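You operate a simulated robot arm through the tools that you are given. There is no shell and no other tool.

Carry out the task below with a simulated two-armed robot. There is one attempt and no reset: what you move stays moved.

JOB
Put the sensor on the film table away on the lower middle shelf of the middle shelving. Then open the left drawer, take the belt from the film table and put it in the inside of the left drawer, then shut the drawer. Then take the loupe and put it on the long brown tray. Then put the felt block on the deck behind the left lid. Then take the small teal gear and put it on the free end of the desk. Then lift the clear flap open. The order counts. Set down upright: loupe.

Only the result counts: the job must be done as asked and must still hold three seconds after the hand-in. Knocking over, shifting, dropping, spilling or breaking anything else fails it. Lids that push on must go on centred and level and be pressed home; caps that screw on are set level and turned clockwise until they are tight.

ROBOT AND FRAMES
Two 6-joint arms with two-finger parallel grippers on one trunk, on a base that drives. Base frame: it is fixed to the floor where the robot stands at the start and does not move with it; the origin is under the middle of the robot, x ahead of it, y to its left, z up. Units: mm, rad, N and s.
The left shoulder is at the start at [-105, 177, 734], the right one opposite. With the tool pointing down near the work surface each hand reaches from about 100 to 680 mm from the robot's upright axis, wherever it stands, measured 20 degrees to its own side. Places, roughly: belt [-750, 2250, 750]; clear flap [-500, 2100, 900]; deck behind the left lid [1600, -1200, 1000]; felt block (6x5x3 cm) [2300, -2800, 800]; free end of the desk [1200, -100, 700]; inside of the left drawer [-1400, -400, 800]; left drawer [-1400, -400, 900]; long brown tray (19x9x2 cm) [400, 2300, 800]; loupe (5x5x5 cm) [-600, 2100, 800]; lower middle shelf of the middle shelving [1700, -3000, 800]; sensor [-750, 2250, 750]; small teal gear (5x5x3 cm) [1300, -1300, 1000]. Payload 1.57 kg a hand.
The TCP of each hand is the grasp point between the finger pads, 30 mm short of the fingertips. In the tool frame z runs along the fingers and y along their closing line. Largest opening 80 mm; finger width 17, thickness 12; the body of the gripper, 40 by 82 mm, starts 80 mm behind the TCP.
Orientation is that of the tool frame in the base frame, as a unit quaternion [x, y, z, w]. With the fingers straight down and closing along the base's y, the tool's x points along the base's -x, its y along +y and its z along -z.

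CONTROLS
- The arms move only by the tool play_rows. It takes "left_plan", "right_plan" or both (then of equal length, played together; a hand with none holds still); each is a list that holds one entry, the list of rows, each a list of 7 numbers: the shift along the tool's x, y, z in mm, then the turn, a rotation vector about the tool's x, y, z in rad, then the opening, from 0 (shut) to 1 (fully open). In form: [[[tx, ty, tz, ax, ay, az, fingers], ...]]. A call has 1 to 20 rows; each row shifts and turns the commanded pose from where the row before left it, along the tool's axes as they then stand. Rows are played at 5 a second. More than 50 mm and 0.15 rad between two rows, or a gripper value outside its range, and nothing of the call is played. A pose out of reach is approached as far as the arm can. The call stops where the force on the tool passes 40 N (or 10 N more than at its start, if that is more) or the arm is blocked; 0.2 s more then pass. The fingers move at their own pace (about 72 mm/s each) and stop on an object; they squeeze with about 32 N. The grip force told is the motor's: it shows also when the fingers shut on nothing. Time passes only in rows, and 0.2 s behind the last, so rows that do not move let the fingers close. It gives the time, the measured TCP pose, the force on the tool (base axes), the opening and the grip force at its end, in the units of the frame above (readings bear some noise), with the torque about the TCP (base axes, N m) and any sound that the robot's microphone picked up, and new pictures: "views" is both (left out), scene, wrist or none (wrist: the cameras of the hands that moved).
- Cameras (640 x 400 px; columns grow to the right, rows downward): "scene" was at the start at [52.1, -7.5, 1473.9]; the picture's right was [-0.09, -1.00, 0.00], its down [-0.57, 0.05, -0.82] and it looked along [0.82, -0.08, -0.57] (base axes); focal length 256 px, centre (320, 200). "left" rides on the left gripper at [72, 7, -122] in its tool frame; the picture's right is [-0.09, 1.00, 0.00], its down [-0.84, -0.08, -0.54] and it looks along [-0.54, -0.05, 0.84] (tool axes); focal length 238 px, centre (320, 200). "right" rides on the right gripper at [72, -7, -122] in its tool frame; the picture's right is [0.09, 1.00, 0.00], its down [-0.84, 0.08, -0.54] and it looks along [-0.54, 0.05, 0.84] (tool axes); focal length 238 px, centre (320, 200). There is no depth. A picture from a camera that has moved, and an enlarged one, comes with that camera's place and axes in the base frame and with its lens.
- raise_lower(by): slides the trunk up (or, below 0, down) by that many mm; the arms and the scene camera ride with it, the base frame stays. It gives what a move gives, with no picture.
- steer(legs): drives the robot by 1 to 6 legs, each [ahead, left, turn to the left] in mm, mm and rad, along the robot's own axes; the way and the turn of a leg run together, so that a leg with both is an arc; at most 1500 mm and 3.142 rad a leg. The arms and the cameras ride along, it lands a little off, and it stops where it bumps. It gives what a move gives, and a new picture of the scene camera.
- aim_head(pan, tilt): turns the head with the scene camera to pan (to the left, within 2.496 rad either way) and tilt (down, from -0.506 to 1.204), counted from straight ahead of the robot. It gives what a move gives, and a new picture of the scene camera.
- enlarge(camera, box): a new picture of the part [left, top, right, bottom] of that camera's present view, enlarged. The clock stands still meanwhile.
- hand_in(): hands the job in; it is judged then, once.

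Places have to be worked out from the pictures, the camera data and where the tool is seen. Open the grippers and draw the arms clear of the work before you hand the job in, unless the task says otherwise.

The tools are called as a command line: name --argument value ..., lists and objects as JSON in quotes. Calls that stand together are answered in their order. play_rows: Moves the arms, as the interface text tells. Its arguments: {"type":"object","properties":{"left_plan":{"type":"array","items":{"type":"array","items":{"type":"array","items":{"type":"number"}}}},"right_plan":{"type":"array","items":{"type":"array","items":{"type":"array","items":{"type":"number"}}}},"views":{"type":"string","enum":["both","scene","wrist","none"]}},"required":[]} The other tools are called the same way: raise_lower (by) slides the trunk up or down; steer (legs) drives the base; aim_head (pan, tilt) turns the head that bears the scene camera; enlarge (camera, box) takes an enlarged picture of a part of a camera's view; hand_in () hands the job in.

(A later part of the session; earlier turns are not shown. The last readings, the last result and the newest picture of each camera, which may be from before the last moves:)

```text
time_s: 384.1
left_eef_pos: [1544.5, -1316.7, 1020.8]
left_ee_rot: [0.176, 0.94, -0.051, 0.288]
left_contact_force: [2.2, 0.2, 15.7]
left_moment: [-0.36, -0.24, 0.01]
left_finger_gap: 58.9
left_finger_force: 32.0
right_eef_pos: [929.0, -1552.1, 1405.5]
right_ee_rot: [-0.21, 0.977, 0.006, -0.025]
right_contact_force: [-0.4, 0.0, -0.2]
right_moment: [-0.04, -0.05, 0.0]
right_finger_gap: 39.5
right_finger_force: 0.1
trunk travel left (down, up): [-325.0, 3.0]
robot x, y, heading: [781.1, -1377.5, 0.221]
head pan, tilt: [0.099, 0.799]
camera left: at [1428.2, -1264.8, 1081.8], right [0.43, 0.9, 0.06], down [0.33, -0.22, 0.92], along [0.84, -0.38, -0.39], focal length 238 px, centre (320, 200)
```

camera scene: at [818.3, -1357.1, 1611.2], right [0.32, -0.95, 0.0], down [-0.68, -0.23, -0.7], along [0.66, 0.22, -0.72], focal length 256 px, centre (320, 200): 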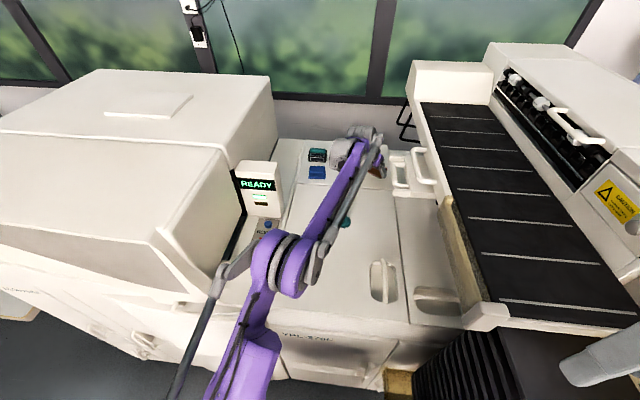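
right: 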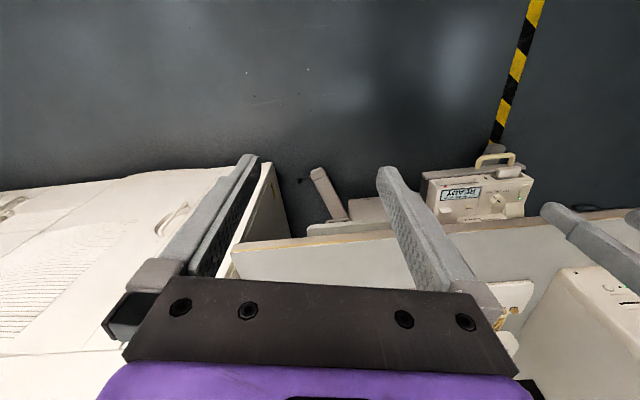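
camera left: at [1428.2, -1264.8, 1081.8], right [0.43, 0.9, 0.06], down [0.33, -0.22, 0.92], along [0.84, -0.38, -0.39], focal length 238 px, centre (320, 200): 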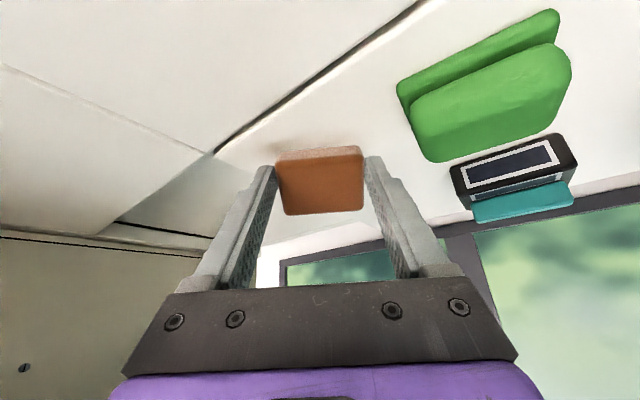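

Contact with the deck. I open the fingers a little so the block settles flat.

play_rows --left_plan '[[[-0.6, 0, -0.8, 0, 0, 0, 0.3], [0, 0, 0, 0, 0, 0, 0.83], [0, 0, 0, 0, 0, 0, 0.86], [0, 0, 0, 0, 0, 0, 0.86]]]' --views "wrist"

```text
time_s: 385.1
left_eef_pos: [1543.9, -1316.7, 1020.6]
left_ee_rot: [0.176, 0.941, -0.051, 0.286]
left_contact_force: [-1.0, 0.0, 0.1]
left_moment: [0.03, -0.03, -0.04]
left_finger_gap: 68.7
left_finger_force: 0.1
right_eef_pos: [929.7, -1551.2, 1405.0]
right_ee_rot: [-0.21, 0.977, 0.006, -0.025]
right_contact_force: [0.3, 0.5, 0.1]
right_moment: [-0.03, -0.02, 0.01]
right_finger_gap: 39.9
right_finger_force: 0.0
trunk travel left (down, up): [-325.0, 3.0]
robot x, y, heading: [781.4, -1374.1, 0.224]
head pan, tilt: [0.099, 0.799]
camera left: at [1428.9, -1264.7, 1081.3], right [0.43, 0.9, 0.06], down [0.34, -0.22, 0.92], along [0.84, -0.38, -0.4], focal length 238 px, centre (320, 200)
```

left: 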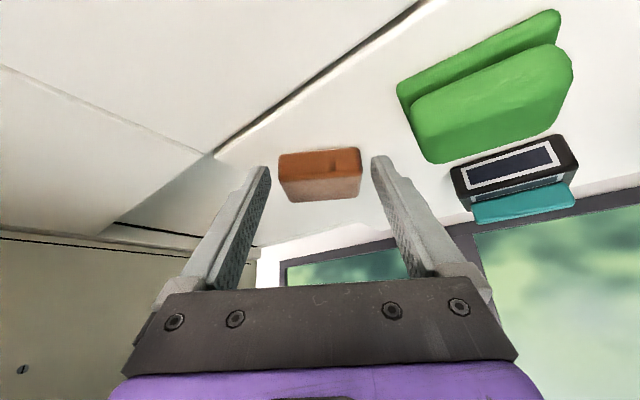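

The block settled flat. I withdraw along the fingers and check its place.

play_rows --left_plan '[[[0, 0, -25, 0, 0, 0, 0.86], [0, 0, -40, 0, 0, 0, 0.86], [0, 0, -45, 0, 0, 0, 0.86], [0, 0, -45, 0, 0, 0, 0.86]]]' --views "both"

enlarge --camera "left" --box '[200, 60, 480, 235]'

enlarge --camera "scene" --box '[280, 120, 440, 240]'

```text
time_s: 386.1
left_eef_pos: [1462.2, -1288.3, 1150.8]
left_ee_rot: [0.177, 0.94, -0.051, 0.287]
left_contact_force: [-0.1, -0.3, 0.2]
left_moment: [-0.03, -0.02, 0.0]
left_finger_gap: 68.8
left_finger_force: 0.1
right_eef_pos: [928.5, -1551.6, 1405.9]
right_ee_rot: [-0.209, 0.978, 0.007, -0.026]
right_contact_force: [0.2, 0.5, -0.7]
right_moment: [0.0, -0.01, -0.02]
right_finger_gap: 39.9
right_finger_force: 0.0
trunk travel left (down, up): [-325.0, 3.0]
robot x, y, heading: [781.3, -1374.9, 0.222]
head pan, tilt: [0.099, 0.799]
camera scene: at [816.9, -1356.9, 1611.2], right [0.32, -0.95, 0.0], down [-0.68, -0.23, -0.7], along [0.66, 0.22, -0.72], focal length 256 px, centre (320, 200)
camera left: at [1346.2, -1235.9, 1211.3], right [0.43, 0.9, 0.06], down [0.34, -0.22, 0.92], along [0.84, -0.38, -0.4], focal length 238 px, centre (320, 200)
```

scene: 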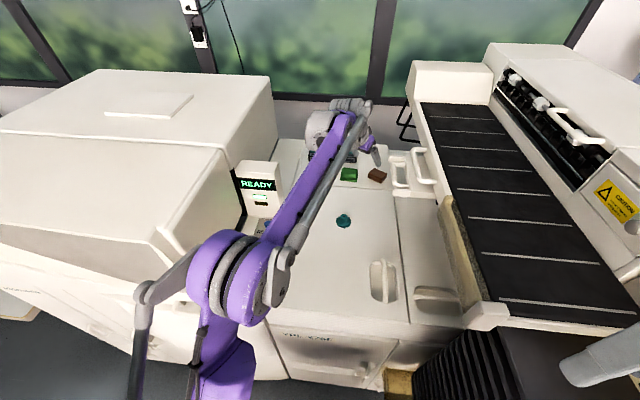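
left: 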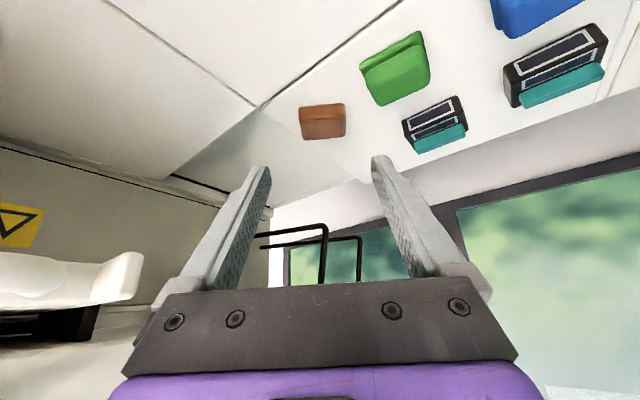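

```text
2.29 times, centred on (340, 148) of left
camera zoom: at [1346.2, -1235.9, 1211.3], right [0.43, 0.9, 0.06], down [0.34, -0.22, 0.92], along [0.84, -0.38, -0.4], focal length 545 px, centre (274, 320)
```

zoom: 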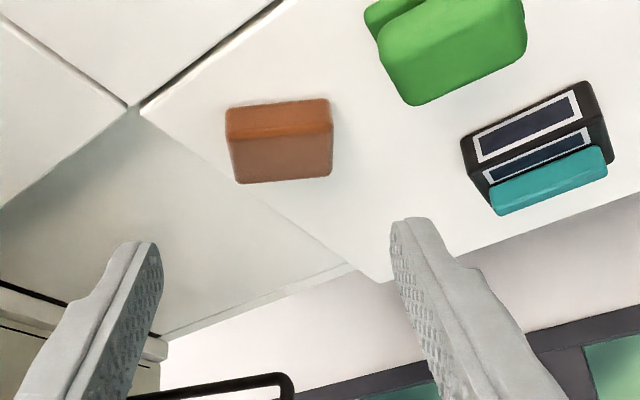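

```text
3.33 times, centred on (360, 180) of scene
camera zoom: at [816.9, -1356.9, 1611.2], right [0.32, -0.95, 0.0], down [-0.68, -0.23, -0.7], along [0.66, 0.22, -0.72], focal length 852 px, centre (187, 267)
```

zoom: 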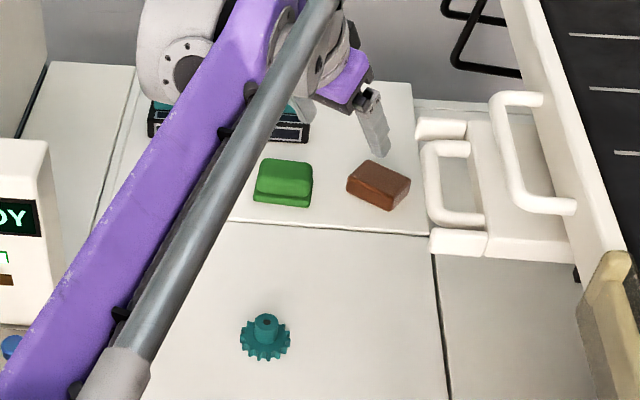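

The felt block lies flat on the deck, clear of caps and edges. Next the gear: I move back above it, bring the tool upright and square the yaw.

play_rows --left_plan '[[[27.5, -7.1, -18.6, 0, 0, 0, 1], [27.5, -7.1, -18.6, 0, 0, 0, 1], [27.5, -7.1, -18.6, 0, 0, 0, 1], [27.5, -7.1, -18.6, 0, 0, 0, 1], [0, 0, 0, 0, 0.149, 0, 1], [0, 0, 0, 0, 0.149, 0, 1], [0, 0, 0, 0, 0.149, 0, 1], [0, 0, 0, 0, 0.149, 0, 1], [0, 0, 0, 0, 0, -0.149, 1], [0, 0, 0, 0, 0, -0.149, 1], [0, 0, 0, 0, 0, -0.149, 1], [0, 0, 0, 0, 0, -0.149, 1]]]' --views "both"

```text
time_s: 388.7
left_eef_pos: [1329.6, -1264.2, 1149.8]
left_ee_rot: [-0.113, 0.994, 0.002, -0.002]
left_contact_force: [0.2, 0.6, 0.5]
left_moment: [-0.02, -0.03, 0.0]
left_finger_gap: 80.0
left_finger_force: 0.1
right_eef_pos: [929.7, -1551.6, 1404.7]
right_ee_rot: [-0.209, 0.978, 0.007, -0.026]
right_contact_force: [0.2, -0.1, 0.1]
right_moment: [0.0, -0.04, -0.02]
right_finger_gap: 40.0
right_finger_force: 0.0
trunk travel left (down, up): [-325.0, 3.0]
robot x, y, heading: [784.0, -1376.6, 0.219]
head pan, tilt: [0.099, 0.799]
camera scene: at [818.0, -1357.0, 1611.2], right [0.32, -0.95, 0.0], down [-0.68, -0.23, -0.7], along [0.66, 0.22, -0.72], focal length 256 px, centre (320, 200)
camera left: at [1259.3, -1275.5, 1271.0], right [-0.13, 0.99, 0.01], down [0.83, 0.11, 0.54], along [0.53, 0.08, -0.84], focal length 238 px, centre (320, 200)
```

scene: 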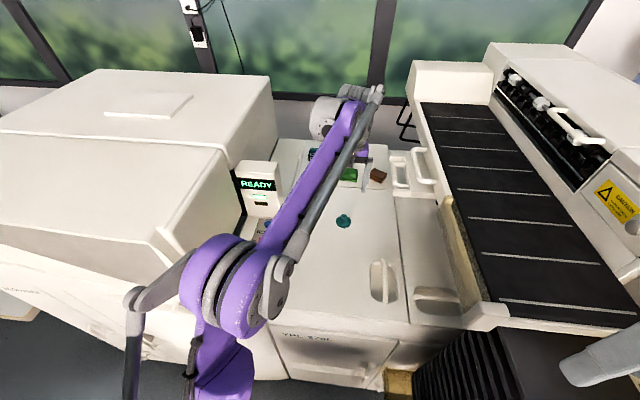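
left: 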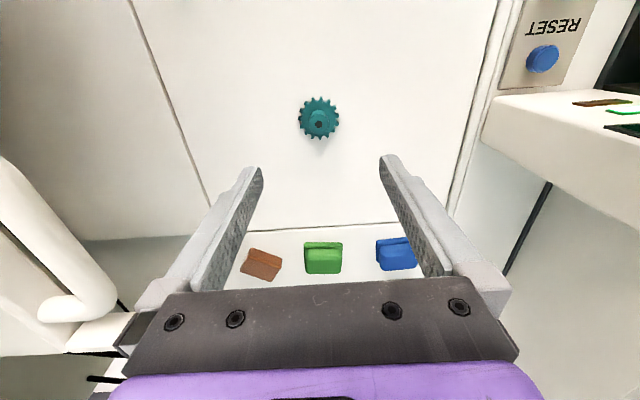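

play_rows --left_plan '[[[1, -2.6, 40, 0, 0, 0, 1], [0, 0, 40, 0, 0, 0, 1], [0, 0, 30, 0, 0, 0, 1], [0, 0, 0, 0, 0, 0, 1]]]' --views "wrist"

enlarge --camera "left" --box '[240, 110, 400, 220]'

```text
time_s: 389.7
left_eef_pos: [1327.9, -1266.1, 1038.5]
left_ee_rot: [-0.113, 0.994, 0.003, -0.001]
left_contact_force: [0.1, 0.3, 0.8]
left_moment: [0.02, -0.01, -0.01]
left_finger_gap: 79.9
left_finger_force: 0.1
right_eef_pos: [929.8, -1551.9, 1404.8]
right_ee_rot: [-0.209, 0.978, 0.007, -0.026]
right_contact_force: [0.6, -0.2, -0.1]
right_moment: [0.03, -0.02, 0.01]
right_finger_gap: 40.1
right_finger_force: 0.0
trunk travel left (down, up): [-325.0, 3.0]
robot x, y, heading: [783.3, -1370.9, 0.224]
head pan, tilt: [0.099, 0.799]
camera left: at [1258.3, -1276.4, 1160.3], right [-0.13, 0.99, 0.01], down [0.84, 0.11, 0.54], along [0.53, 0.08, -0.84], focal length 238 px, centre (320, 200)
```

left: 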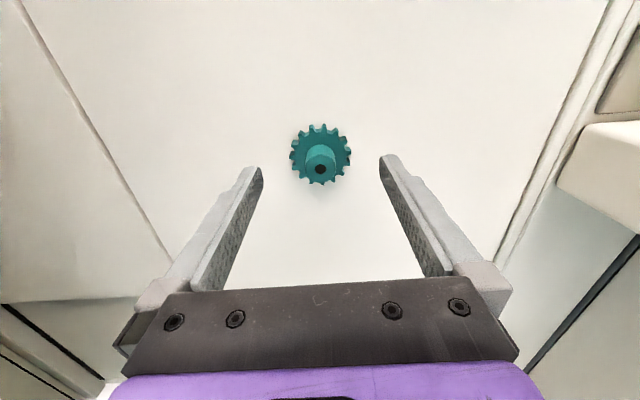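

```text
3.64 times, centred on (320, 165) of left
camera zoom: at [1258.3, -1276.4, 1160.3], right [-0.13, 0.99, 0.01], down [0.84, 0.11, 0.54], along [0.53, 0.08, -0.84], focal length 867 px, centre (320, 327)
```

zoom: 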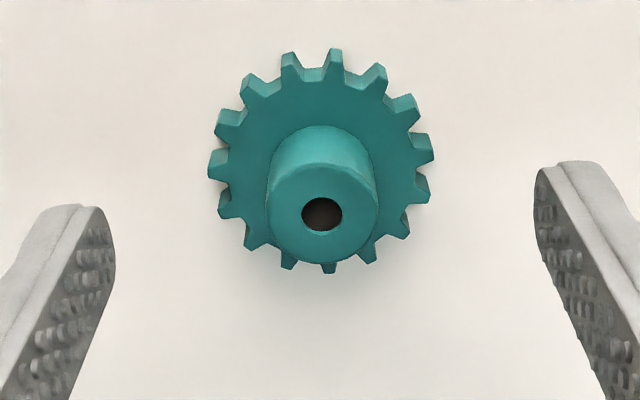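

play_rows --left_plan '[[[0, 0, 18, 0, 0, 0, 1], [0, 0, 11, 0, 0, 0, 1], [0, 0, 0, 0, 0, 0, 0.6], [0, 0, 0, 0, 0, 0, 0.3], [0, 0, 0, 0, 0, 0, 0.2]]]' --views "wrist"

```text
time_s: 390.9
left_eef_pos: [1328.5, -1267.0, 1010.0]
left_ee_rot: [-0.112, 0.994, 0.003, -0.001]
left_contact_force: [0.4, -1.6, 2.9]
left_moment: [-0.07, -0.05, 0.01]
left_finger_gap: 45.9
left_finger_force: 31.4
right_eef_pos: [929.9, -1552.1, 1405.6]
right_ee_rot: [-0.21, 0.977, 0.006, -0.025]
right_contact_force: [-0.8, -0.4, -0.5]
right_moment: [0.02, 0.02, -0.02]
right_finger_gap: 39.7
right_finger_force: 0.2
trunk travel left (down, up): [-325.0, 3.0]
robot x, y, heading: [779.0, -1372.6, 0.222]
head pan, tilt: [0.099, 0.799]
camera left: at [1257.8, -1277.0, 1131.8], right [-0.13, 0.99, 0.01], down [0.83, 0.11, 0.54], along [0.53, 0.08, -0.84], focal length 238 px, centre (320, 200)
```

left: 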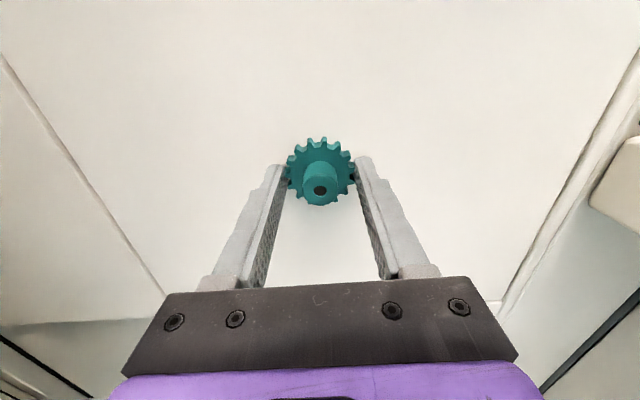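

Gear gripped (46 mm). I lift, retract, back off and move along to the desk.

play_rows --left_plan '[[[0, 0, -30, 0, 0, 0, 0.2], [0, 0, -45, 0, 0, 0, 0.2], [0, 0, -45, 0, 0, 0, 0.2], [0, 0, -30, 0, 0, 0, 0.2], [45, 15, 0, 0, 0, 0, 0.2], [45, 15, 0, 0, 0, 0, 0.2], [45, 15, 0, 0, 0, 0, 0.2], [45, 15, 0, 0, 0, 0, 0.2], [45, 15, 0, 0, 0, 0, 0.2], [45, 15, 0, 0, 0, 0, 0.2]]]' --views "wrist"

steer --legs '[[-450, 0, 0], [190, 1050, 0]]'

aim_head --pan 0.0 --tilt 0.6

```text
time_s: 393.1
left_eef_pos: [1043.8, -1241.2, 1163.7]
left_ee_rot: [-0.112, 0.994, 0.003, -0.001]
left_contact_force: [-0.5, 0.9, -0.2]
left_moment: [0.01, -0.01, -0.01]
left_finger_gap: 45.8
left_finger_force: 32.4
right_eef_pos: [927.6, -1551.7, 1404.9]
right_ee_rot: [-0.209, 0.978, 0.007, -0.027]
right_contact_force: [-0.1, -0.1, 0.6]
right_moment: [0.0, -0.01, 0.04]
right_finger_gap: 39.9
right_finger_force: 0.1
trunk travel left (down, up): [-325.0, 3.0]
robot x, y, heading: [781.9, -1376.5, 0.222]
head pan, tilt: [0.099, 0.799]
camera left: at [973.1, -1250.2, 1284.5], right [-0.13, 0.99, 0.01], down [0.83, 0.11, 0.54], along [0.53, 0.08, -0.84], focal length 238 px, centre (320, 200)
```

left: 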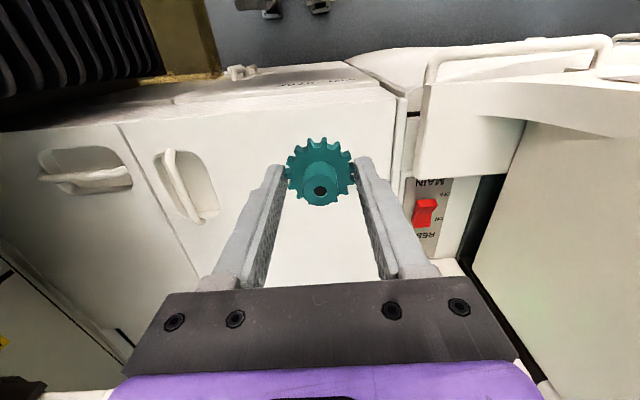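

```text
time_s: 405.0
left_eef_pos: [562.7, -261.7, 1163.2]
left_ee_rot: [-0.109, 0.994, 0.003, -0.001]
left_contact_force: [0.6, -0.3, 0.5]
left_moment: [0.01, 0.02, 0.01]
left_finger_gap: 45.4
left_finger_force: 32.0
right_eef_pos: [445.1, -572.8, 1405.5]
right_ee_rot: [-0.206, 0.978, 0.007, -0.026]
right_contact_force: [-0.2, 0.0, 0.2]
right_moment: [-0.01, 0.02, -0.01]
right_finger_gap: 40.2
right_finger_force: 0.0
trunk travel left (down, up): [-325.0, 3.0]
robot x, y, heading: [301.4, -394.5, 0.212]
head pan, tilt: [0.099, 0.799]
camera scene: at [334.6, -377.5, 1611.2], right [0.31, -0.95, 0.0], down [-0.68, -0.22, -0.7], along [0.66, 0.22, -0.72], focal length 256 px, centre (320, 200)
```

scene: 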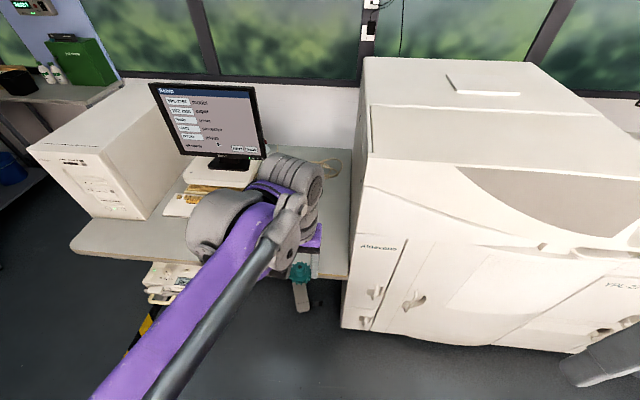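

```text
time_s: 405.8
left_eef_pos: [562.6, -261.2, 1163.3]
left_ee_rot: [-0.108, 0.994, 0.004, -0.002]
left_contact_force: [0.7, -0.1, -0.1]
left_moment: [0.01, 0.03, 0.01]
left_finger_gap: 45.4
left_finger_force: 31.6
right_eef_pos: [444.7, -572.7, 1406.0]
right_ee_rot: [-0.206, 0.978, 0.007, -0.025]
right_contact_force: [-0.8, 0.1, -0.1]
right_moment: [0.02, 0.02, -0.02]
right_finger_gap: 40.3
right_finger_force: 0.1
trunk travel left (down, up): [-325.0, 3.0]
robot x, y, heading: [299.4, -398.5, 0.218]
head pan, tilt: [0.0, 0.6]
camera scene: at [343.9, -382.6, 1627.6], right [0.22, -0.97, 0.0], down [-0.56, -0.13, -0.82], along [0.8, 0.18, -0.57], focal length 256 px, centre (320, 200)
```

scene: 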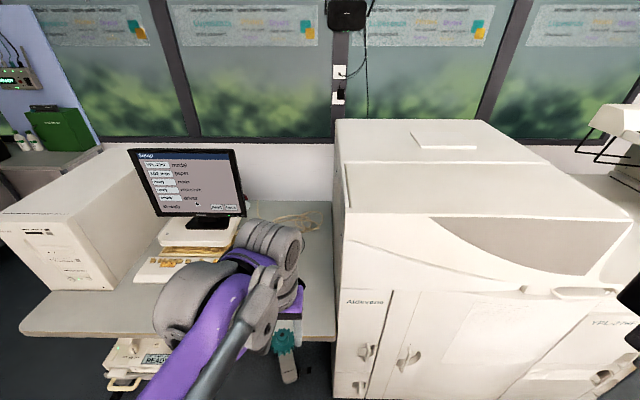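

I move the arm aside to see the desk's right end.

play_rows --left_plan '[[[20, 45, 0, 0, 0, 0, 0.2], [20, 45, 0, 0, 0, 0, 0.2], [20, 45, 0, 0, 0, 0, 0.2], [20, 45, 0, 0, 0, 0, 0.2]]]' --views "scene"

enlarge --camera "scene" --box '[130, 180, 350, 350]'

```text
time_s: 406.8
left_eef_pos: [444.4, -103.9, 1168.1]
left_ee_rot: [-0.108, 0.994, 0.003, -0.001]
left_contact_force: [-0.7, 0.2, 0.4]
left_moment: [0.01, 0.01, 0.03]
left_finger_gap: 45.5
left_finger_force: 32.3
right_eef_pos: [444.7, -573.1, 1406.0]
right_ee_rot: [-0.205, 0.978, 0.007, -0.026]
right_contact_force: [0.0, -0.3, -0.1]
right_moment: [0.01, -0.01, 0.0]
right_finger_gap: 40.0
right_finger_force: 0.1
trunk travel left (down, up): [-325.0, 3.0]
robot x, y, heading: [298.6, -391.6, 0.218]
head pan, tilt: [0.0, 0.6]
camera scene: at [343.5, -382.9, 1627.7], right [0.22, -0.97, 0.0], down [-0.55, -0.13, -0.82], along [0.8, 0.18, -0.57], focal length 256 px, centre (320, 200)
```

scene: 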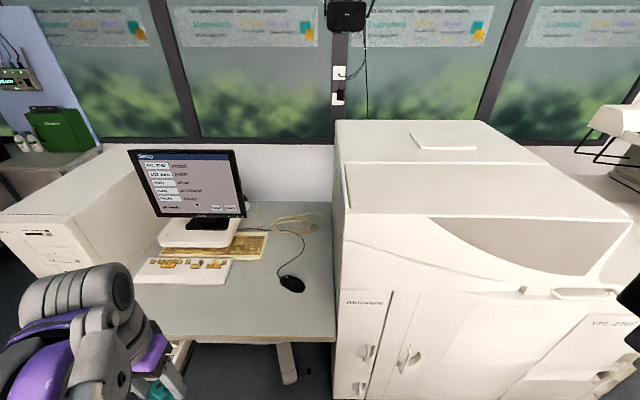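

```text
2.35 times, centred on (240, 265) of scene
camera zoom: at [343.5, -382.9, 1627.7], right [0.22, -0.97, 0.0], down [-0.55, -0.13, -0.82], along [0.8, 0.18, -0.57], focal length 601 px, centre (508, 47)
```

zoom: 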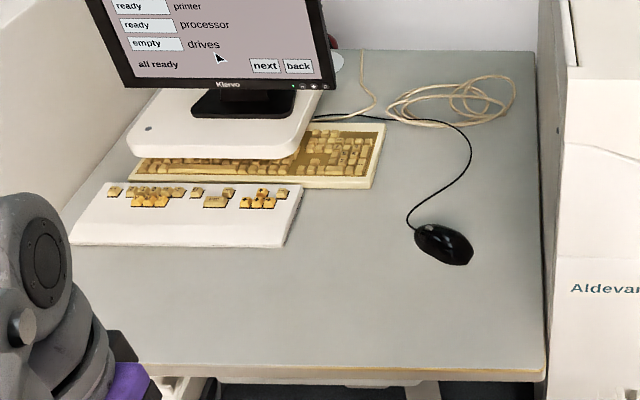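

The desk's right end is free right of the mouse; I'll put the gear at about (1163,-182) between the mouse cord and the processor's side. I drive closer.

steer --legs '[[230, -89, 0], [60, 0, 0]]'

aim_head --pan 0.05 --tilt 0.85

```text
time_s: 409.2
left_eef_pos: [730.9, -130.2, 1166.7]
left_ee_rot: [-0.11, 0.994, 0.004, -0.002]
left_contact_force: [0.9, 0.0, 0.3]
left_moment: [0.0, 0.05, -0.02]
left_finger_gap: 45.6
left_finger_force: 31.9
right_eef_pos: [732.8, -598.3, 1406.1]
right_ee_rot: [-0.206, 0.978, 0.007, -0.028]
right_contact_force: [0.2, 0.2, 0.0]
right_moment: [0.01, 0.05, 0.0]
right_finger_gap: 39.8
right_finger_force: 0.1
trunk travel left (down, up): [-325.0, 3.0]
robot x, y, heading: [581.8, -420.8, 0.223]
head pan, tilt: [0.0, 0.6]
stopped in leg 2: the robot was blocked; the commanded pose is now the measured one
camera scene: at [632.9, -409.0, 1628.0], right [0.22, -0.98, 0.0], down [-0.56, -0.13, -0.82], along [0.8, 0.18, -0.57], focal length 256 px, centre (320, 200)
```

scene: 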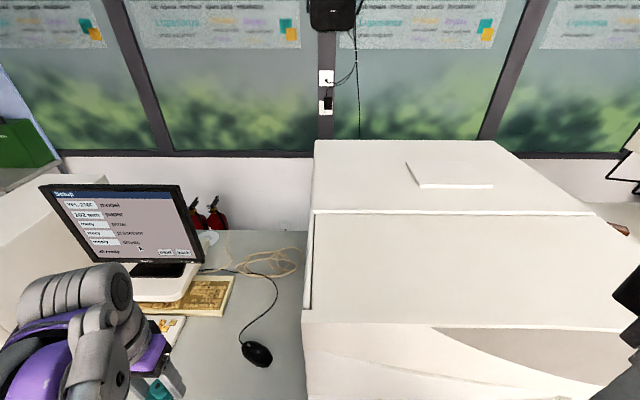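

```text
time_s: 409.9
left_eef_pos: [725.2, -130.0, 1168.5]
left_ee_rot: [-0.11, 0.994, 0.004, -0.001]
left_contact_force: [-0.3, 0.1, -0.3]
left_moment: [-0.02, -0.01, -0.04]
left_finger_gap: 45.5
left_finger_force: 32.0
right_eef_pos: [725.0, -599.9, 1405.5]
right_ee_rot: [-0.207, 0.978, 0.007, -0.026]
right_contact_force: [-1.0, -1.2, 0.3]
right_moment: [0.03, -0.01, 0.0]
right_finger_gap: 40.1
right_finger_force: 0.2
trunk travel left (down, up): [-325.0, 3.0]
robot x, y, heading: [584.7, -423.9, 0.22]
head pan, tilt: [0.051, 0.85]
camera scene: at [613.2, -409.4, 1607.2], right [0.27, -0.96, 0.0], down [-0.72, -0.2, -0.66], along [0.64, 0.18, -0.75], focal length 256 px, centre (320, 200)
```

scene: 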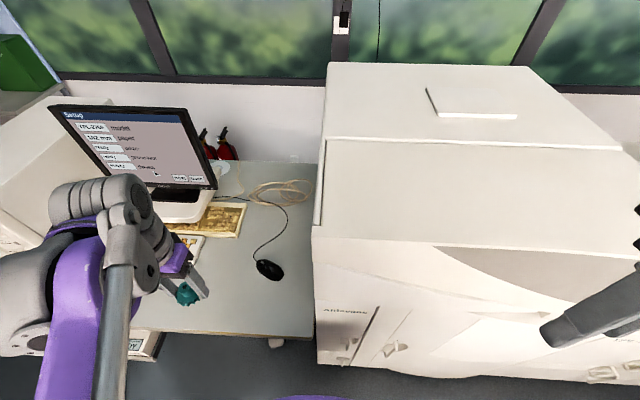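

Blocked by the processor front at (584,-424), but the spot is 617 mm ahead, 110 left, reachable. I move over it high, then lower partway.

play_rows --left_plan '[[[-46, -16.2, 0, 0, 0, 0, 0.2], [-46, -16.2, 0, 0, 0, 0, 0.2], [-46, -16.2, 0, 0, 0, 0, 0.2], [-46, -16.2, 0, 0, 0, 0, 0.2], [-46, -16.2, 0, 0, 0, 0, 0.2], [-46, -16.2, 0, 0, 0, 0, 0.2], [-46, -16.2, 0, 0, 0, 0, 0.2], [-46, -16.2, 0, 0, 0, 0, 0.2], [-23, -8, 42, 0, 0, 0, 0.2], [-23, -8, 42, 0, 0, 0, 0.2], [0, 0, 45, 0, 0, 0, 0.2], [0, 0, 45, 0, 0, 0, 0.2]]]' --views "both"

```text
time_s: 412.5
left_eef_pos: [1159.9, -183.1, 993.5]
left_ee_rot: [-0.11, 0.994, 0.003, -0.001]
left_contact_force: [-0.1, -0.6, -0.7]
left_moment: [0.03, -0.03, 0.01]
left_finger_gap: 45.5
left_finger_force: 32.3
right_eef_pos: [726.1, -599.7, 1406.7]
right_ee_rot: [-0.207, 0.978, 0.007, -0.026]
right_contact_force: [-0.1, -0.9, 0.4]
right_moment: [-0.01, 0.01, 0.02]
right_finger_gap: 40.1
right_finger_force: 0.1
trunk travel left (down, up): [-325.0, 3.0]
robot x, y, heading: [586.4, -418.3, 0.217]
head pan, tilt: [0.051, 0.85]
camera scene: at [614.6, -409.1, 1607.1], right [0.27, -0.96, 0.0], down [-0.72, -0.2, -0.66], along [0.64, 0.17, -0.75], focal length 256 px, centre (320, 200)
camera left: at [1089.8, -193.9, 1114.6], right [-0.13, 0.99, 0.01], down [0.84, 0.1, 0.54], along [0.53, 0.07, -0.84], focal length 238 px, centre (320, 200)
```

scene: 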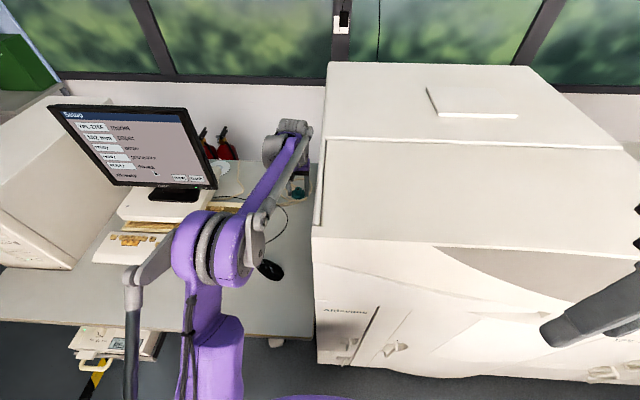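
left: 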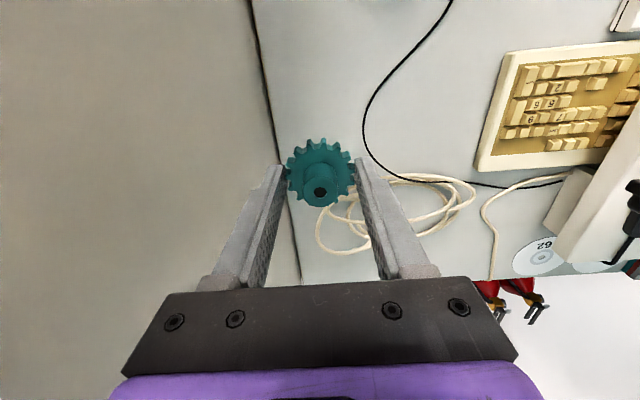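

The landing point is midway between wall and cord. I lower to the desk.

play_rows --left_plan '[[[0, 0, 45, 0, 0, 0, 0.2], [0, 0, 45, 0, 0, 0, 0.2], [0, 0, 45, 0, 0, 0, 0.2], [0, 0, 45, 0, 0, 0, 0.2], [0, 0, 30, 0, 0, 0, 0.2], [0, 0, 0, 0, 0, 0, 0.2]]]' --views "both"

```text
time_s: 413.9
left_eef_pos: [1161.1, -181.9, 785.1]
left_ee_rot: [-0.11, 0.994, 0.004, -0.001]
left_contact_force: [0.5, 0.1, -0.2]
left_moment: [-0.01, -0.01, -0.03]
left_finger_gap: 45.5
left_finger_force: 32.0
right_eef_pos: [727.0, -599.2, 1404.3]
right_ee_rot: [-0.207, 0.978, 0.007, -0.025]
right_contact_force: [-0.6, 0.2, -0.1]
right_moment: [0.01, 0.03, -0.01]
right_finger_gap: 40.3
right_finger_force: 0.0
trunk travel left (down, up): [-325.0, 3.0]
robot x, y, heading: [581.3, -419.3, 0.221]
head pan, tilt: [0.051, 0.85]
camera scene: at [613.9, -409.3, 1607.2], right [0.27, -0.96, 0.0], down [-0.72, -0.2, -0.66], along [0.64, 0.18, -0.75], focal length 256 px, centre (320, 200)
camera left: at [1090.2, -192.7, 906.3], right [-0.13, 0.99, 0.01], down [0.84, 0.1, 0.54], along [0.53, 0.07, -0.84], focal length 238 px, centre (320, 200)
```

scene: 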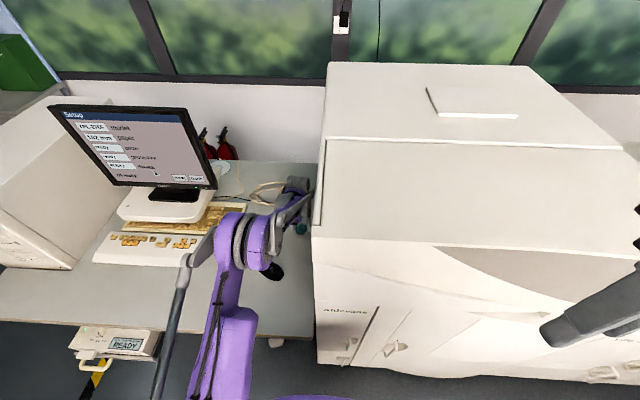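
left: 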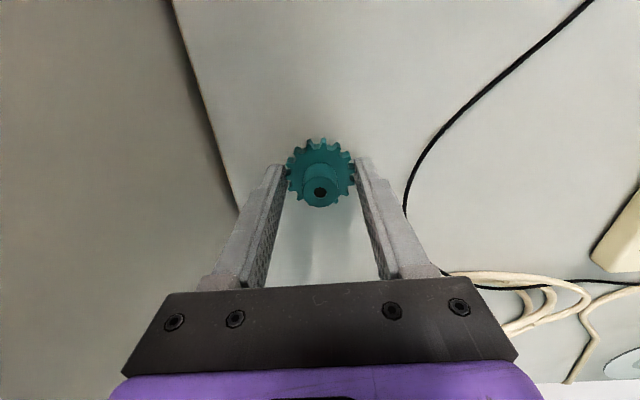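

play_rows --left_plan '[[[0, 0, 15, 0, 0, 0, 0.2], [0, 0, 7, 0, 0, 0, 0.2], [0, 0, 4, 0, 0, 0, 0.2], [0, 0, 3, 0, 0, 0, 0.2], [0, 0, 0, 0, 0, 0, 0.2]]]' --views "wrist"

```text
time_s: 414.6
left_eef_pos: [1160.0, -182.5, 769.0]
left_ee_rot: [-0.109, 0.994, 0.002, 0.0]
left_contact_force: [-0.9, 1.5, 34.7]
left_moment: [-0.92, -0.14, 0.0]
left_finger_gap: 45.6
left_finger_force: 31.6
right_eef_pos: [724.7, -600.1, 1406.6]
right_ee_rot: [-0.207, 0.978, 0.008, -0.024]
right_contact_force: [-0.2, -0.3, -0.7]
right_moment: [0.01, 0.01, -0.02]
right_finger_gap: 39.8
right_finger_force: 0.0
trunk travel left (down, up): [-325.0, 3.0]
robot x, y, heading: [579.1, -417.6, 0.218]
head pan, tilt: [0.051, 0.85]
stopped in row 3 (left hand): the force on the tool passed its limit at 49 N (the readings are from after the stop); the commanded pose is now the measured one
camera left: at [1089.3, -192.1, 891.4], right [-0.13, 0.99, 0.0], down [0.83, 0.1, 0.54], along [0.54, 0.07, -0.84], focal length 238 px, centre (320, 200)
```

left: 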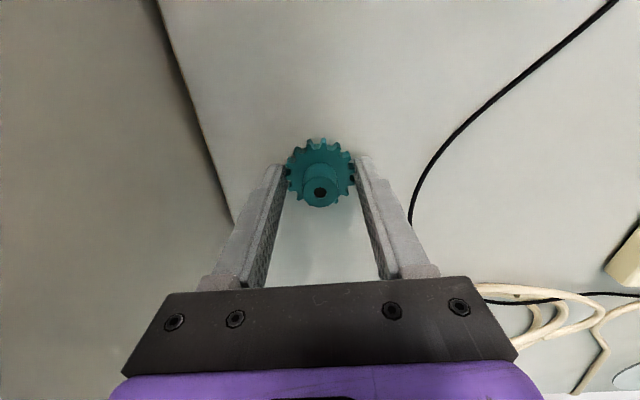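

Contact (gear on the desk, slightly edge-first). I unload, open the fingers modestly and lift.

play_rows --left_plan '[[[0, 0, -1.5, 0, 0, 0, 0.2], [0, 0, 0, 0, 0, 0, 0.7], [0, 0, 0, 0, 0, 0, 0.78], [0, 0, 0, 0, 0, 0, 0.78], [0, 0, -25, 0, 0, 0, 0.78], [0, 0, -45, 0, 0, 0, 0.78], [0, 0, -45, 0, 0, 0, 0.78]]]' --views "both"

enlarge --camera "left" --box '[240, 70, 400, 170]'

```text
time_s: 415.3
left_eef_pos: [1159.5, -178.0, 770.7]
left_ee_rot: [-0.112, 0.994, 0.004, 0.0]
left_contact_force: [-0.9, 8.8, 30.0]
left_moment: [-0.73, -0.11, -0.14]
left_finger_gap: 54.8
left_finger_force: 0.0
right_eef_pos: [723.4, -598.4, 1406.1]
right_ee_rot: [-0.208, 0.978, 0.007, -0.025]
right_contact_force: [-0.2, -0.4, 0.0]
right_moment: [0.03, -0.01, -0.01]
right_finger_gap: 40.0
right_finger_force: 0.0
trunk travel left (down, up): [-325.0, 3.0]
robot x, y, heading: [576.4, -425.7, 0.216]
head pan, tilt: [0.051, 0.85]
stopped in row 3 (left hand): the force on the tool passed its limit at 45 N (the readings are from after the stop); the commanded pose is now the measured one
camera scene: at [611.0, -408.8, 1607.1], right [0.27, -0.96, 0.0], down [-0.72, -0.2, -0.66], along [0.64, 0.18, -0.75], focal length 256 px, centre (320, 200)
camera left: at [1088.3, -188.6, 891.5], right [-0.13, 0.99, 0.01], down [0.83, 0.11, 0.54], along [0.54, 0.08, -0.84], focal length 238 px, centre (320, 200)
```

scene: 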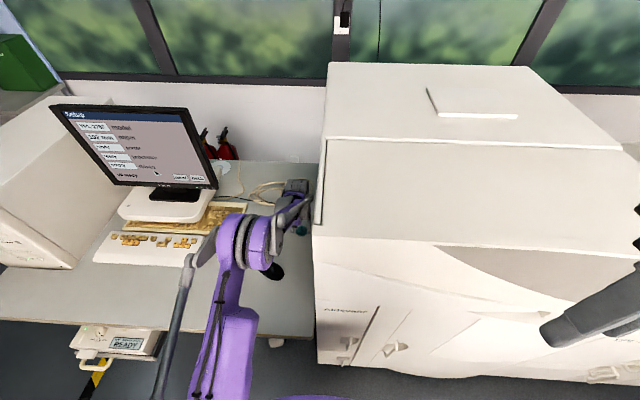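
left: 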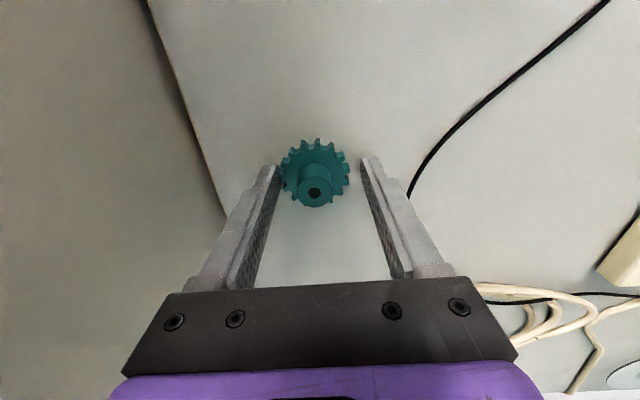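

```text
4.00 times, centred on (320, 120) of left
camera zoom: at [1088.3, -188.6, 891.5], right [-0.13, 0.99, 0.01], down [0.83, 0.11, 0.54], along [0.54, 0.08, -0.84], focal length 953 px, centre (320, 520)
```

zoom: 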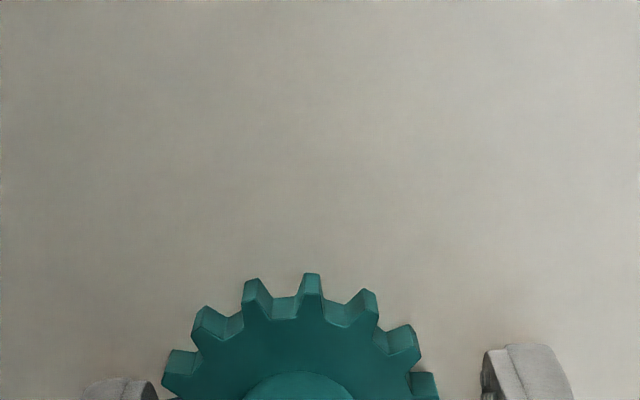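

The fingertip itself rests on the desk (z≈740); the gear is free. I lift slightly first, then open and rise.

play_rows --left_plan '[[[0, 0, -4, 0, 0, 0, 0.69], [0, -3, -1, 0, 0, 0, 0.75], [0, 0, -25, 0, 0, 0, 0.78], [0, 0, -45, 0, 0, 0, 0.78], [0, 0, -45, 0, 0, 0, 0.78]]]' --views "both"

enlarge --camera "left" --box '[240, 70, 400, 170]'

```text
time_s: 416.5
left_eef_pos: [1161.5, -182.0, 888.1]
left_ee_rot: [-0.111, 0.994, 0.004, 0.0]
left_contact_force: [0.5, 0.6, 0.0]
left_moment: [-0.01, 0.01, 0.02]
left_finger_gap: 62.3
left_finger_force: 0.1
right_eef_pos: [726.4, -599.1, 1405.3]
right_ee_rot: [-0.206, 0.978, 0.007, -0.026]
right_contact_force: [-0.8, 0.7, 0.2]
right_moment: [-0.01, 0.0, 0.0]
right_finger_gap: 39.9
right_finger_force: 0.1
trunk travel left (down, up): [-325.0, 3.0]
robot x, y, heading: [579.8, -423.2, 0.215]
head pan, tilt: [0.051, 0.85]
camera scene: at [613.6, -409.2, 1607.2], right [0.27, -0.96, 0.0], down [-0.72, -0.2, -0.66], along [0.64, 0.18, -0.75], focal length 256 px, centre (320, 200)
camera left: at [1091.8, -191.8, 1010.0], right [-0.13, 0.99, 0.01], down [0.83, 0.1, 0.54], along [0.54, 0.08, -0.84], focal length 238 px, centre (320, 200)
```

scene: 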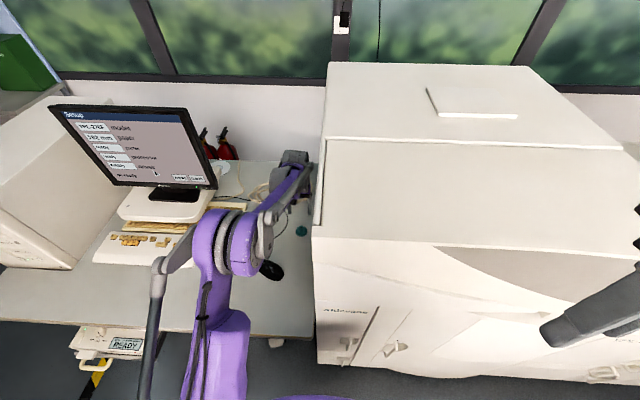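
left: 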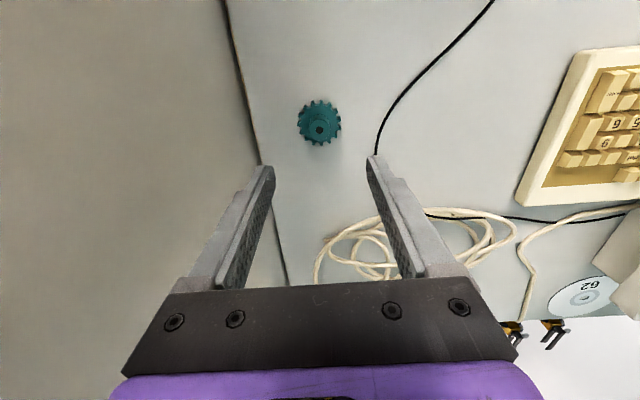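

```text
4.00 times, centred on (320, 120) of left
camera zoom: at [1091.8, -191.8, 1010.0], right [-0.13, 0.99, 0.01], down [0.83, 0.1, 0.54], along [0.54, 0.08, -0.84], focal length 953 px, centre (320, 520)
```

zoom: 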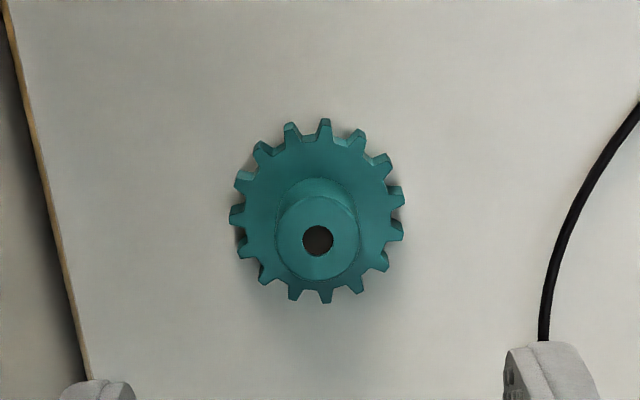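

Gear lies flat on the desk's free end. Now for the clear flap: I retract the arm, and drive back to the film table.

play_rows --left_plan '[[[0, 0, -45, 0, 0, 0, 0.5], [0, 0, -45, 0, 0, 0, 0.5], [0, 0, -45, 0, 0, 0, 0.5], [0, 0, -45, 0, 0, 0, 0.5], [23, 8, -42, 0, 0, 0, 0.5], [23, 8, -42, 0, 0, 0, 0.5], [46, 10, 0, 0, 0, 0, 0.5], [46, 10, 0, 0, 0, 0, 0.5], [46, 10, 0, 0, 0, 0, 0.5], [46, 5, 0, 0, 0, 0, 0.5], [46, 0, 0, 0, 0, 0, 0.5], [46, 0, 0, 0, 0, 0, 0.5], [46, 0, 0, 0, 0, 0, 0.5]]]' --views "none"

steer --legs '[[-400, 0, 0], [-300, 300, 0], [0, 0, 1.57], [1300, 0, 0]]'

```text
time_s: 419.3
left_eef_pos: [788.1, -215.4, 1152.3]
left_ee_rot: [-0.111, 0.994, 0.004, -0.001]
left_contact_force: [-0.2, 0.2, 0.4]
left_moment: [-0.05, -0.01, 0.03]
left_finger_gap: 39.7
left_finger_force: 0.0
right_eef_pos: [724.3, -600.1, 1405.1]
right_ee_rot: [-0.207, 0.978, 0.007, -0.025]
right_contact_force: [0.0, -0.3, 0.4]
right_moment: [0.01, -0.05, 0.0]
right_finger_gap: 40.3
right_finger_force: 0.0
trunk travel left (down, up): [-325.0, 3.0]
robot x, y, heading: [580.4, -423.6, 0.22]
head pan, tilt: [0.051, 0.85]
```

```text
time_s: 434.6
left_eef_pos: [-683.3, 1185.3, 1151.6]
left_ee_rot: [0.786, -0.618, -0.003, 0.004]
left_contact_force: [0.3, -0.2, 0.3]
left_moment: [0.02, -0.01, 0.02]
left_finger_gap: 40.0
left_finger_force: 0.1
right_eef_pos: [-297.3, 1127.9, 1405.6]
right_ee_rot: [0.842, -0.539, 0.014, 0.023]
right_contact_force: [0.6, 0.7, -0.3]
right_moment: [0.02, -0.02, 0.02]
right_finger_gap: 40.0
right_finger_force: 0.1
trunk travel left (down, up): [-325.0, 3.0]
robot x, y, heading: [-474.7, 983.0, 1.801]
head pan, tilt: [0.051, 0.85]
camera scene: at [-485.1, 1012.8, 1607.1], right [0.96, 0.28, 0.0], down [0.21, -0.72, -0.66], along [-0.18, 0.63, -0.75], focal length 256 px, centre (320, 200)
```

scene: 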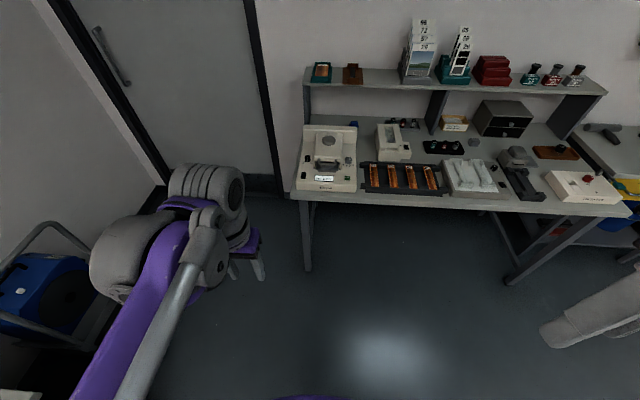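

steer --legs '[[250, -353, 0], [360, 0, -0.01]]'

aim_head --pan 0.1 --tilt 0.9

enlarge --camera "scene" --box '[240, 130, 440, 270]'

```text
time_s: 440.2
left_eef_pos: [-478.1, 1855.5, 1151.0]
left_ee_rot: [0.785, -0.62, -0.003, 0.004]
left_contact_force: [1.6, 0.2, 0.2]
left_moment: [-0.01, 0.02, 0.0]
left_finger_gap: 39.9
left_finger_force: 0.0
right_eef_pos: [-92.7, 1798.1, 1405.2]
right_ee_rot: [0.841, -0.54, 0.014, 0.023]
right_contact_force: [-0.5, 0.1, -1.1]
right_moment: [0.01, 0.01, -0.01]
right_finger_gap: 40.0
right_finger_force: 0.0
trunk travel left (down, up): [-325.0, 3.0]
robot x, y, heading: [-270.4, 1650.7, 1.803]
head pan, tilt: [0.051, 0.85]
camera scene: at [-280.9, 1683.1, 1607.0], right [0.96, 0.28, 0.0], down [0.21, -0.72, -0.66], along [-0.18, 0.63, -0.75], focal length 256 px, centre (320, 200)
```

scene: 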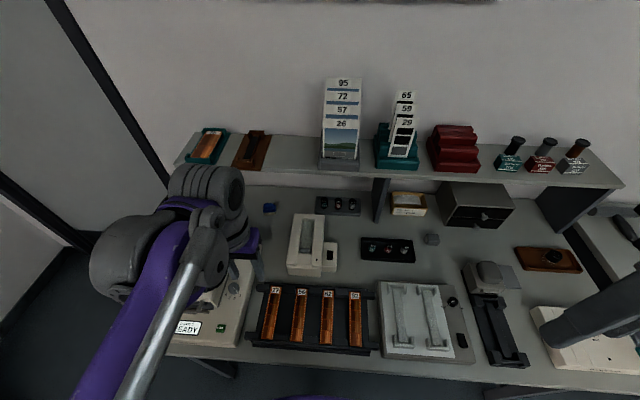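

```text
time_s: 440.8
left_eef_pos: [-478.4, 1856.8, 1151.4]
left_ee_rot: [0.785, -0.62, -0.002, 0.003]
left_contact_force: [-0.3, -0.2, 0.5]
left_moment: [-0.03, -0.01, 0.0]
left_finger_gap: 40.3
left_finger_force: 0.0
right_eef_pos: [-92.8, 1799.0, 1406.7]
right_ee_rot: [0.841, -0.54, 0.012, 0.023]
right_contact_force: [0.9, -0.3, -0.6]
right_moment: [-0.03, 0.0, 0.02]
right_finger_gap: 40.0
right_finger_force: 0.0
trunk travel left (down, up): [-325.0, 3.0]
robot x, y, heading: [-270.6, 1651.4, 1.798]
head pan, tilt: [0.099, 0.901]
camera scene: at [-283.8, 1680.4, 1603.3], right [0.95, 0.32, 0.0], down [0.25, -0.74, -0.62], along [-0.2, 0.59, -0.78], focal length 256 px, centre (320, 200)
```

scene: 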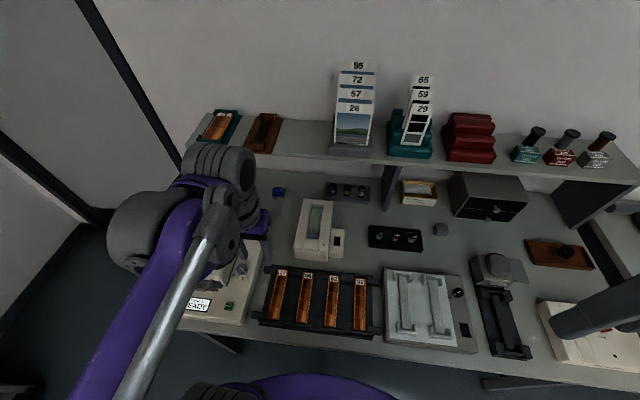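

```text
2.86 times, centred on (340, 200) of scene
camera zoom: at [-283.8, 1680.4, 1603.3], right [0.95, 0.32, 0.0], down [0.25, -0.74, -0.62], along [-0.2, 0.59, -0.78], focal length 730 px, centre (263, 200)
```

zoom: 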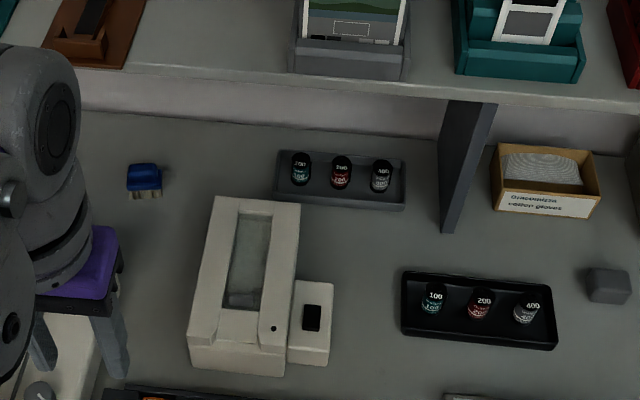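

enlarge --camera "scene" --box '[285, 190, 365, 265]'

```text
5.33 times, centred on (325, 228) of scene
camera zoom: at [-283.8, 1680.4, 1603.3], right [0.95, 0.32, 0.0], down [0.25, -0.74, -0.62], along [-0.2, 0.59, -0.78], focal length 1363 px, centre (293, 53)
```

zoom: 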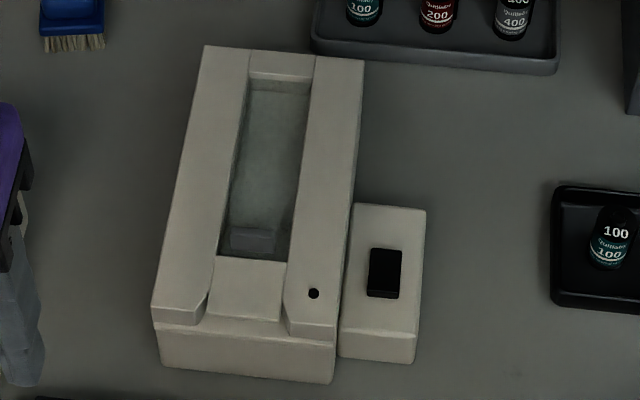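

The flap is the clear cover in the channel of the wedge-shaped viewer, with a small grey tab near its front end (≈(-445,2075,880)). I bring the wrist camera over it.

play_rows --left_plan '[[[-40, -10, 0, 0, 0, 0, 0.5], [-45, -10, 0, 0, 0, 0, 0.5], [0, 0, 40, 0, 0, 0, 0.5]]]' --views "wrist"

enlarge --camera "left" --box '[220, 80, 420, 230]'

```text
time_s: 441.6
left_eef_pos: [-480.4, 1943.3, 1112.8]
left_ee_rot: [0.785, -0.619, -0.002, 0.002]
left_contact_force: [0.4, -0.1, -0.1]
left_moment: [0.01, -0.02, 0.0]
left_finger_gap: 40.0
left_finger_force: 0.1
right_eef_pos: [-93.6, 1798.0, 1406.6]
right_ee_rot: [0.841, -0.541, 0.014, 0.023]
right_contact_force: [-0.1, -0.2, -0.3]
right_moment: [0.04, 0.0, -0.02]
right_finger_gap: 40.0
right_finger_force: 0.0
trunk travel left (down, up): [-325.0, 3.0]
robot x, y, heading: [-273.0, 1653.1, 1.8]
head pan, tilt: [0.099, 0.901]
camera left: at [-467.7, 1871.8, 1233.4], right [-0.99, -0.14, 0.01], down [-0.12, 0.83, 0.54], along [-0.08, 0.54, -0.84], focal length 238 px, centre (320, 200)
```

left: 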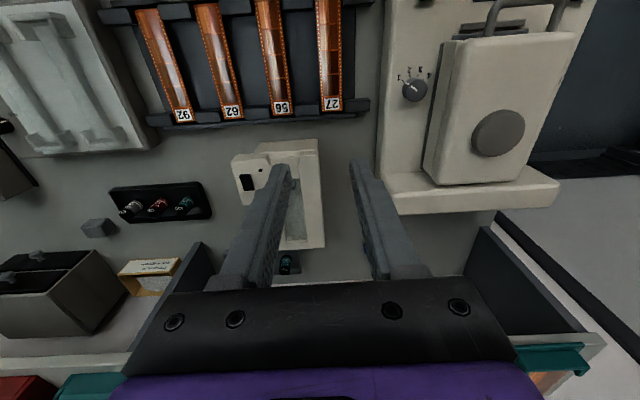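

```text
2.67 times, centred on (320, 155) of left
camera zoom: at [-467.7, 1871.8, 1233.4], right [-0.99, -0.14, 0.01], down [-0.12, 0.83, 0.54], along [-0.08, 0.54, -0.84], focal length 636 px, centre (320, 320)
```

zoom: 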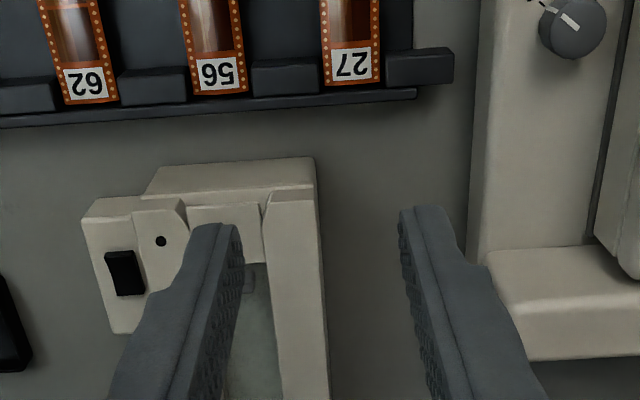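

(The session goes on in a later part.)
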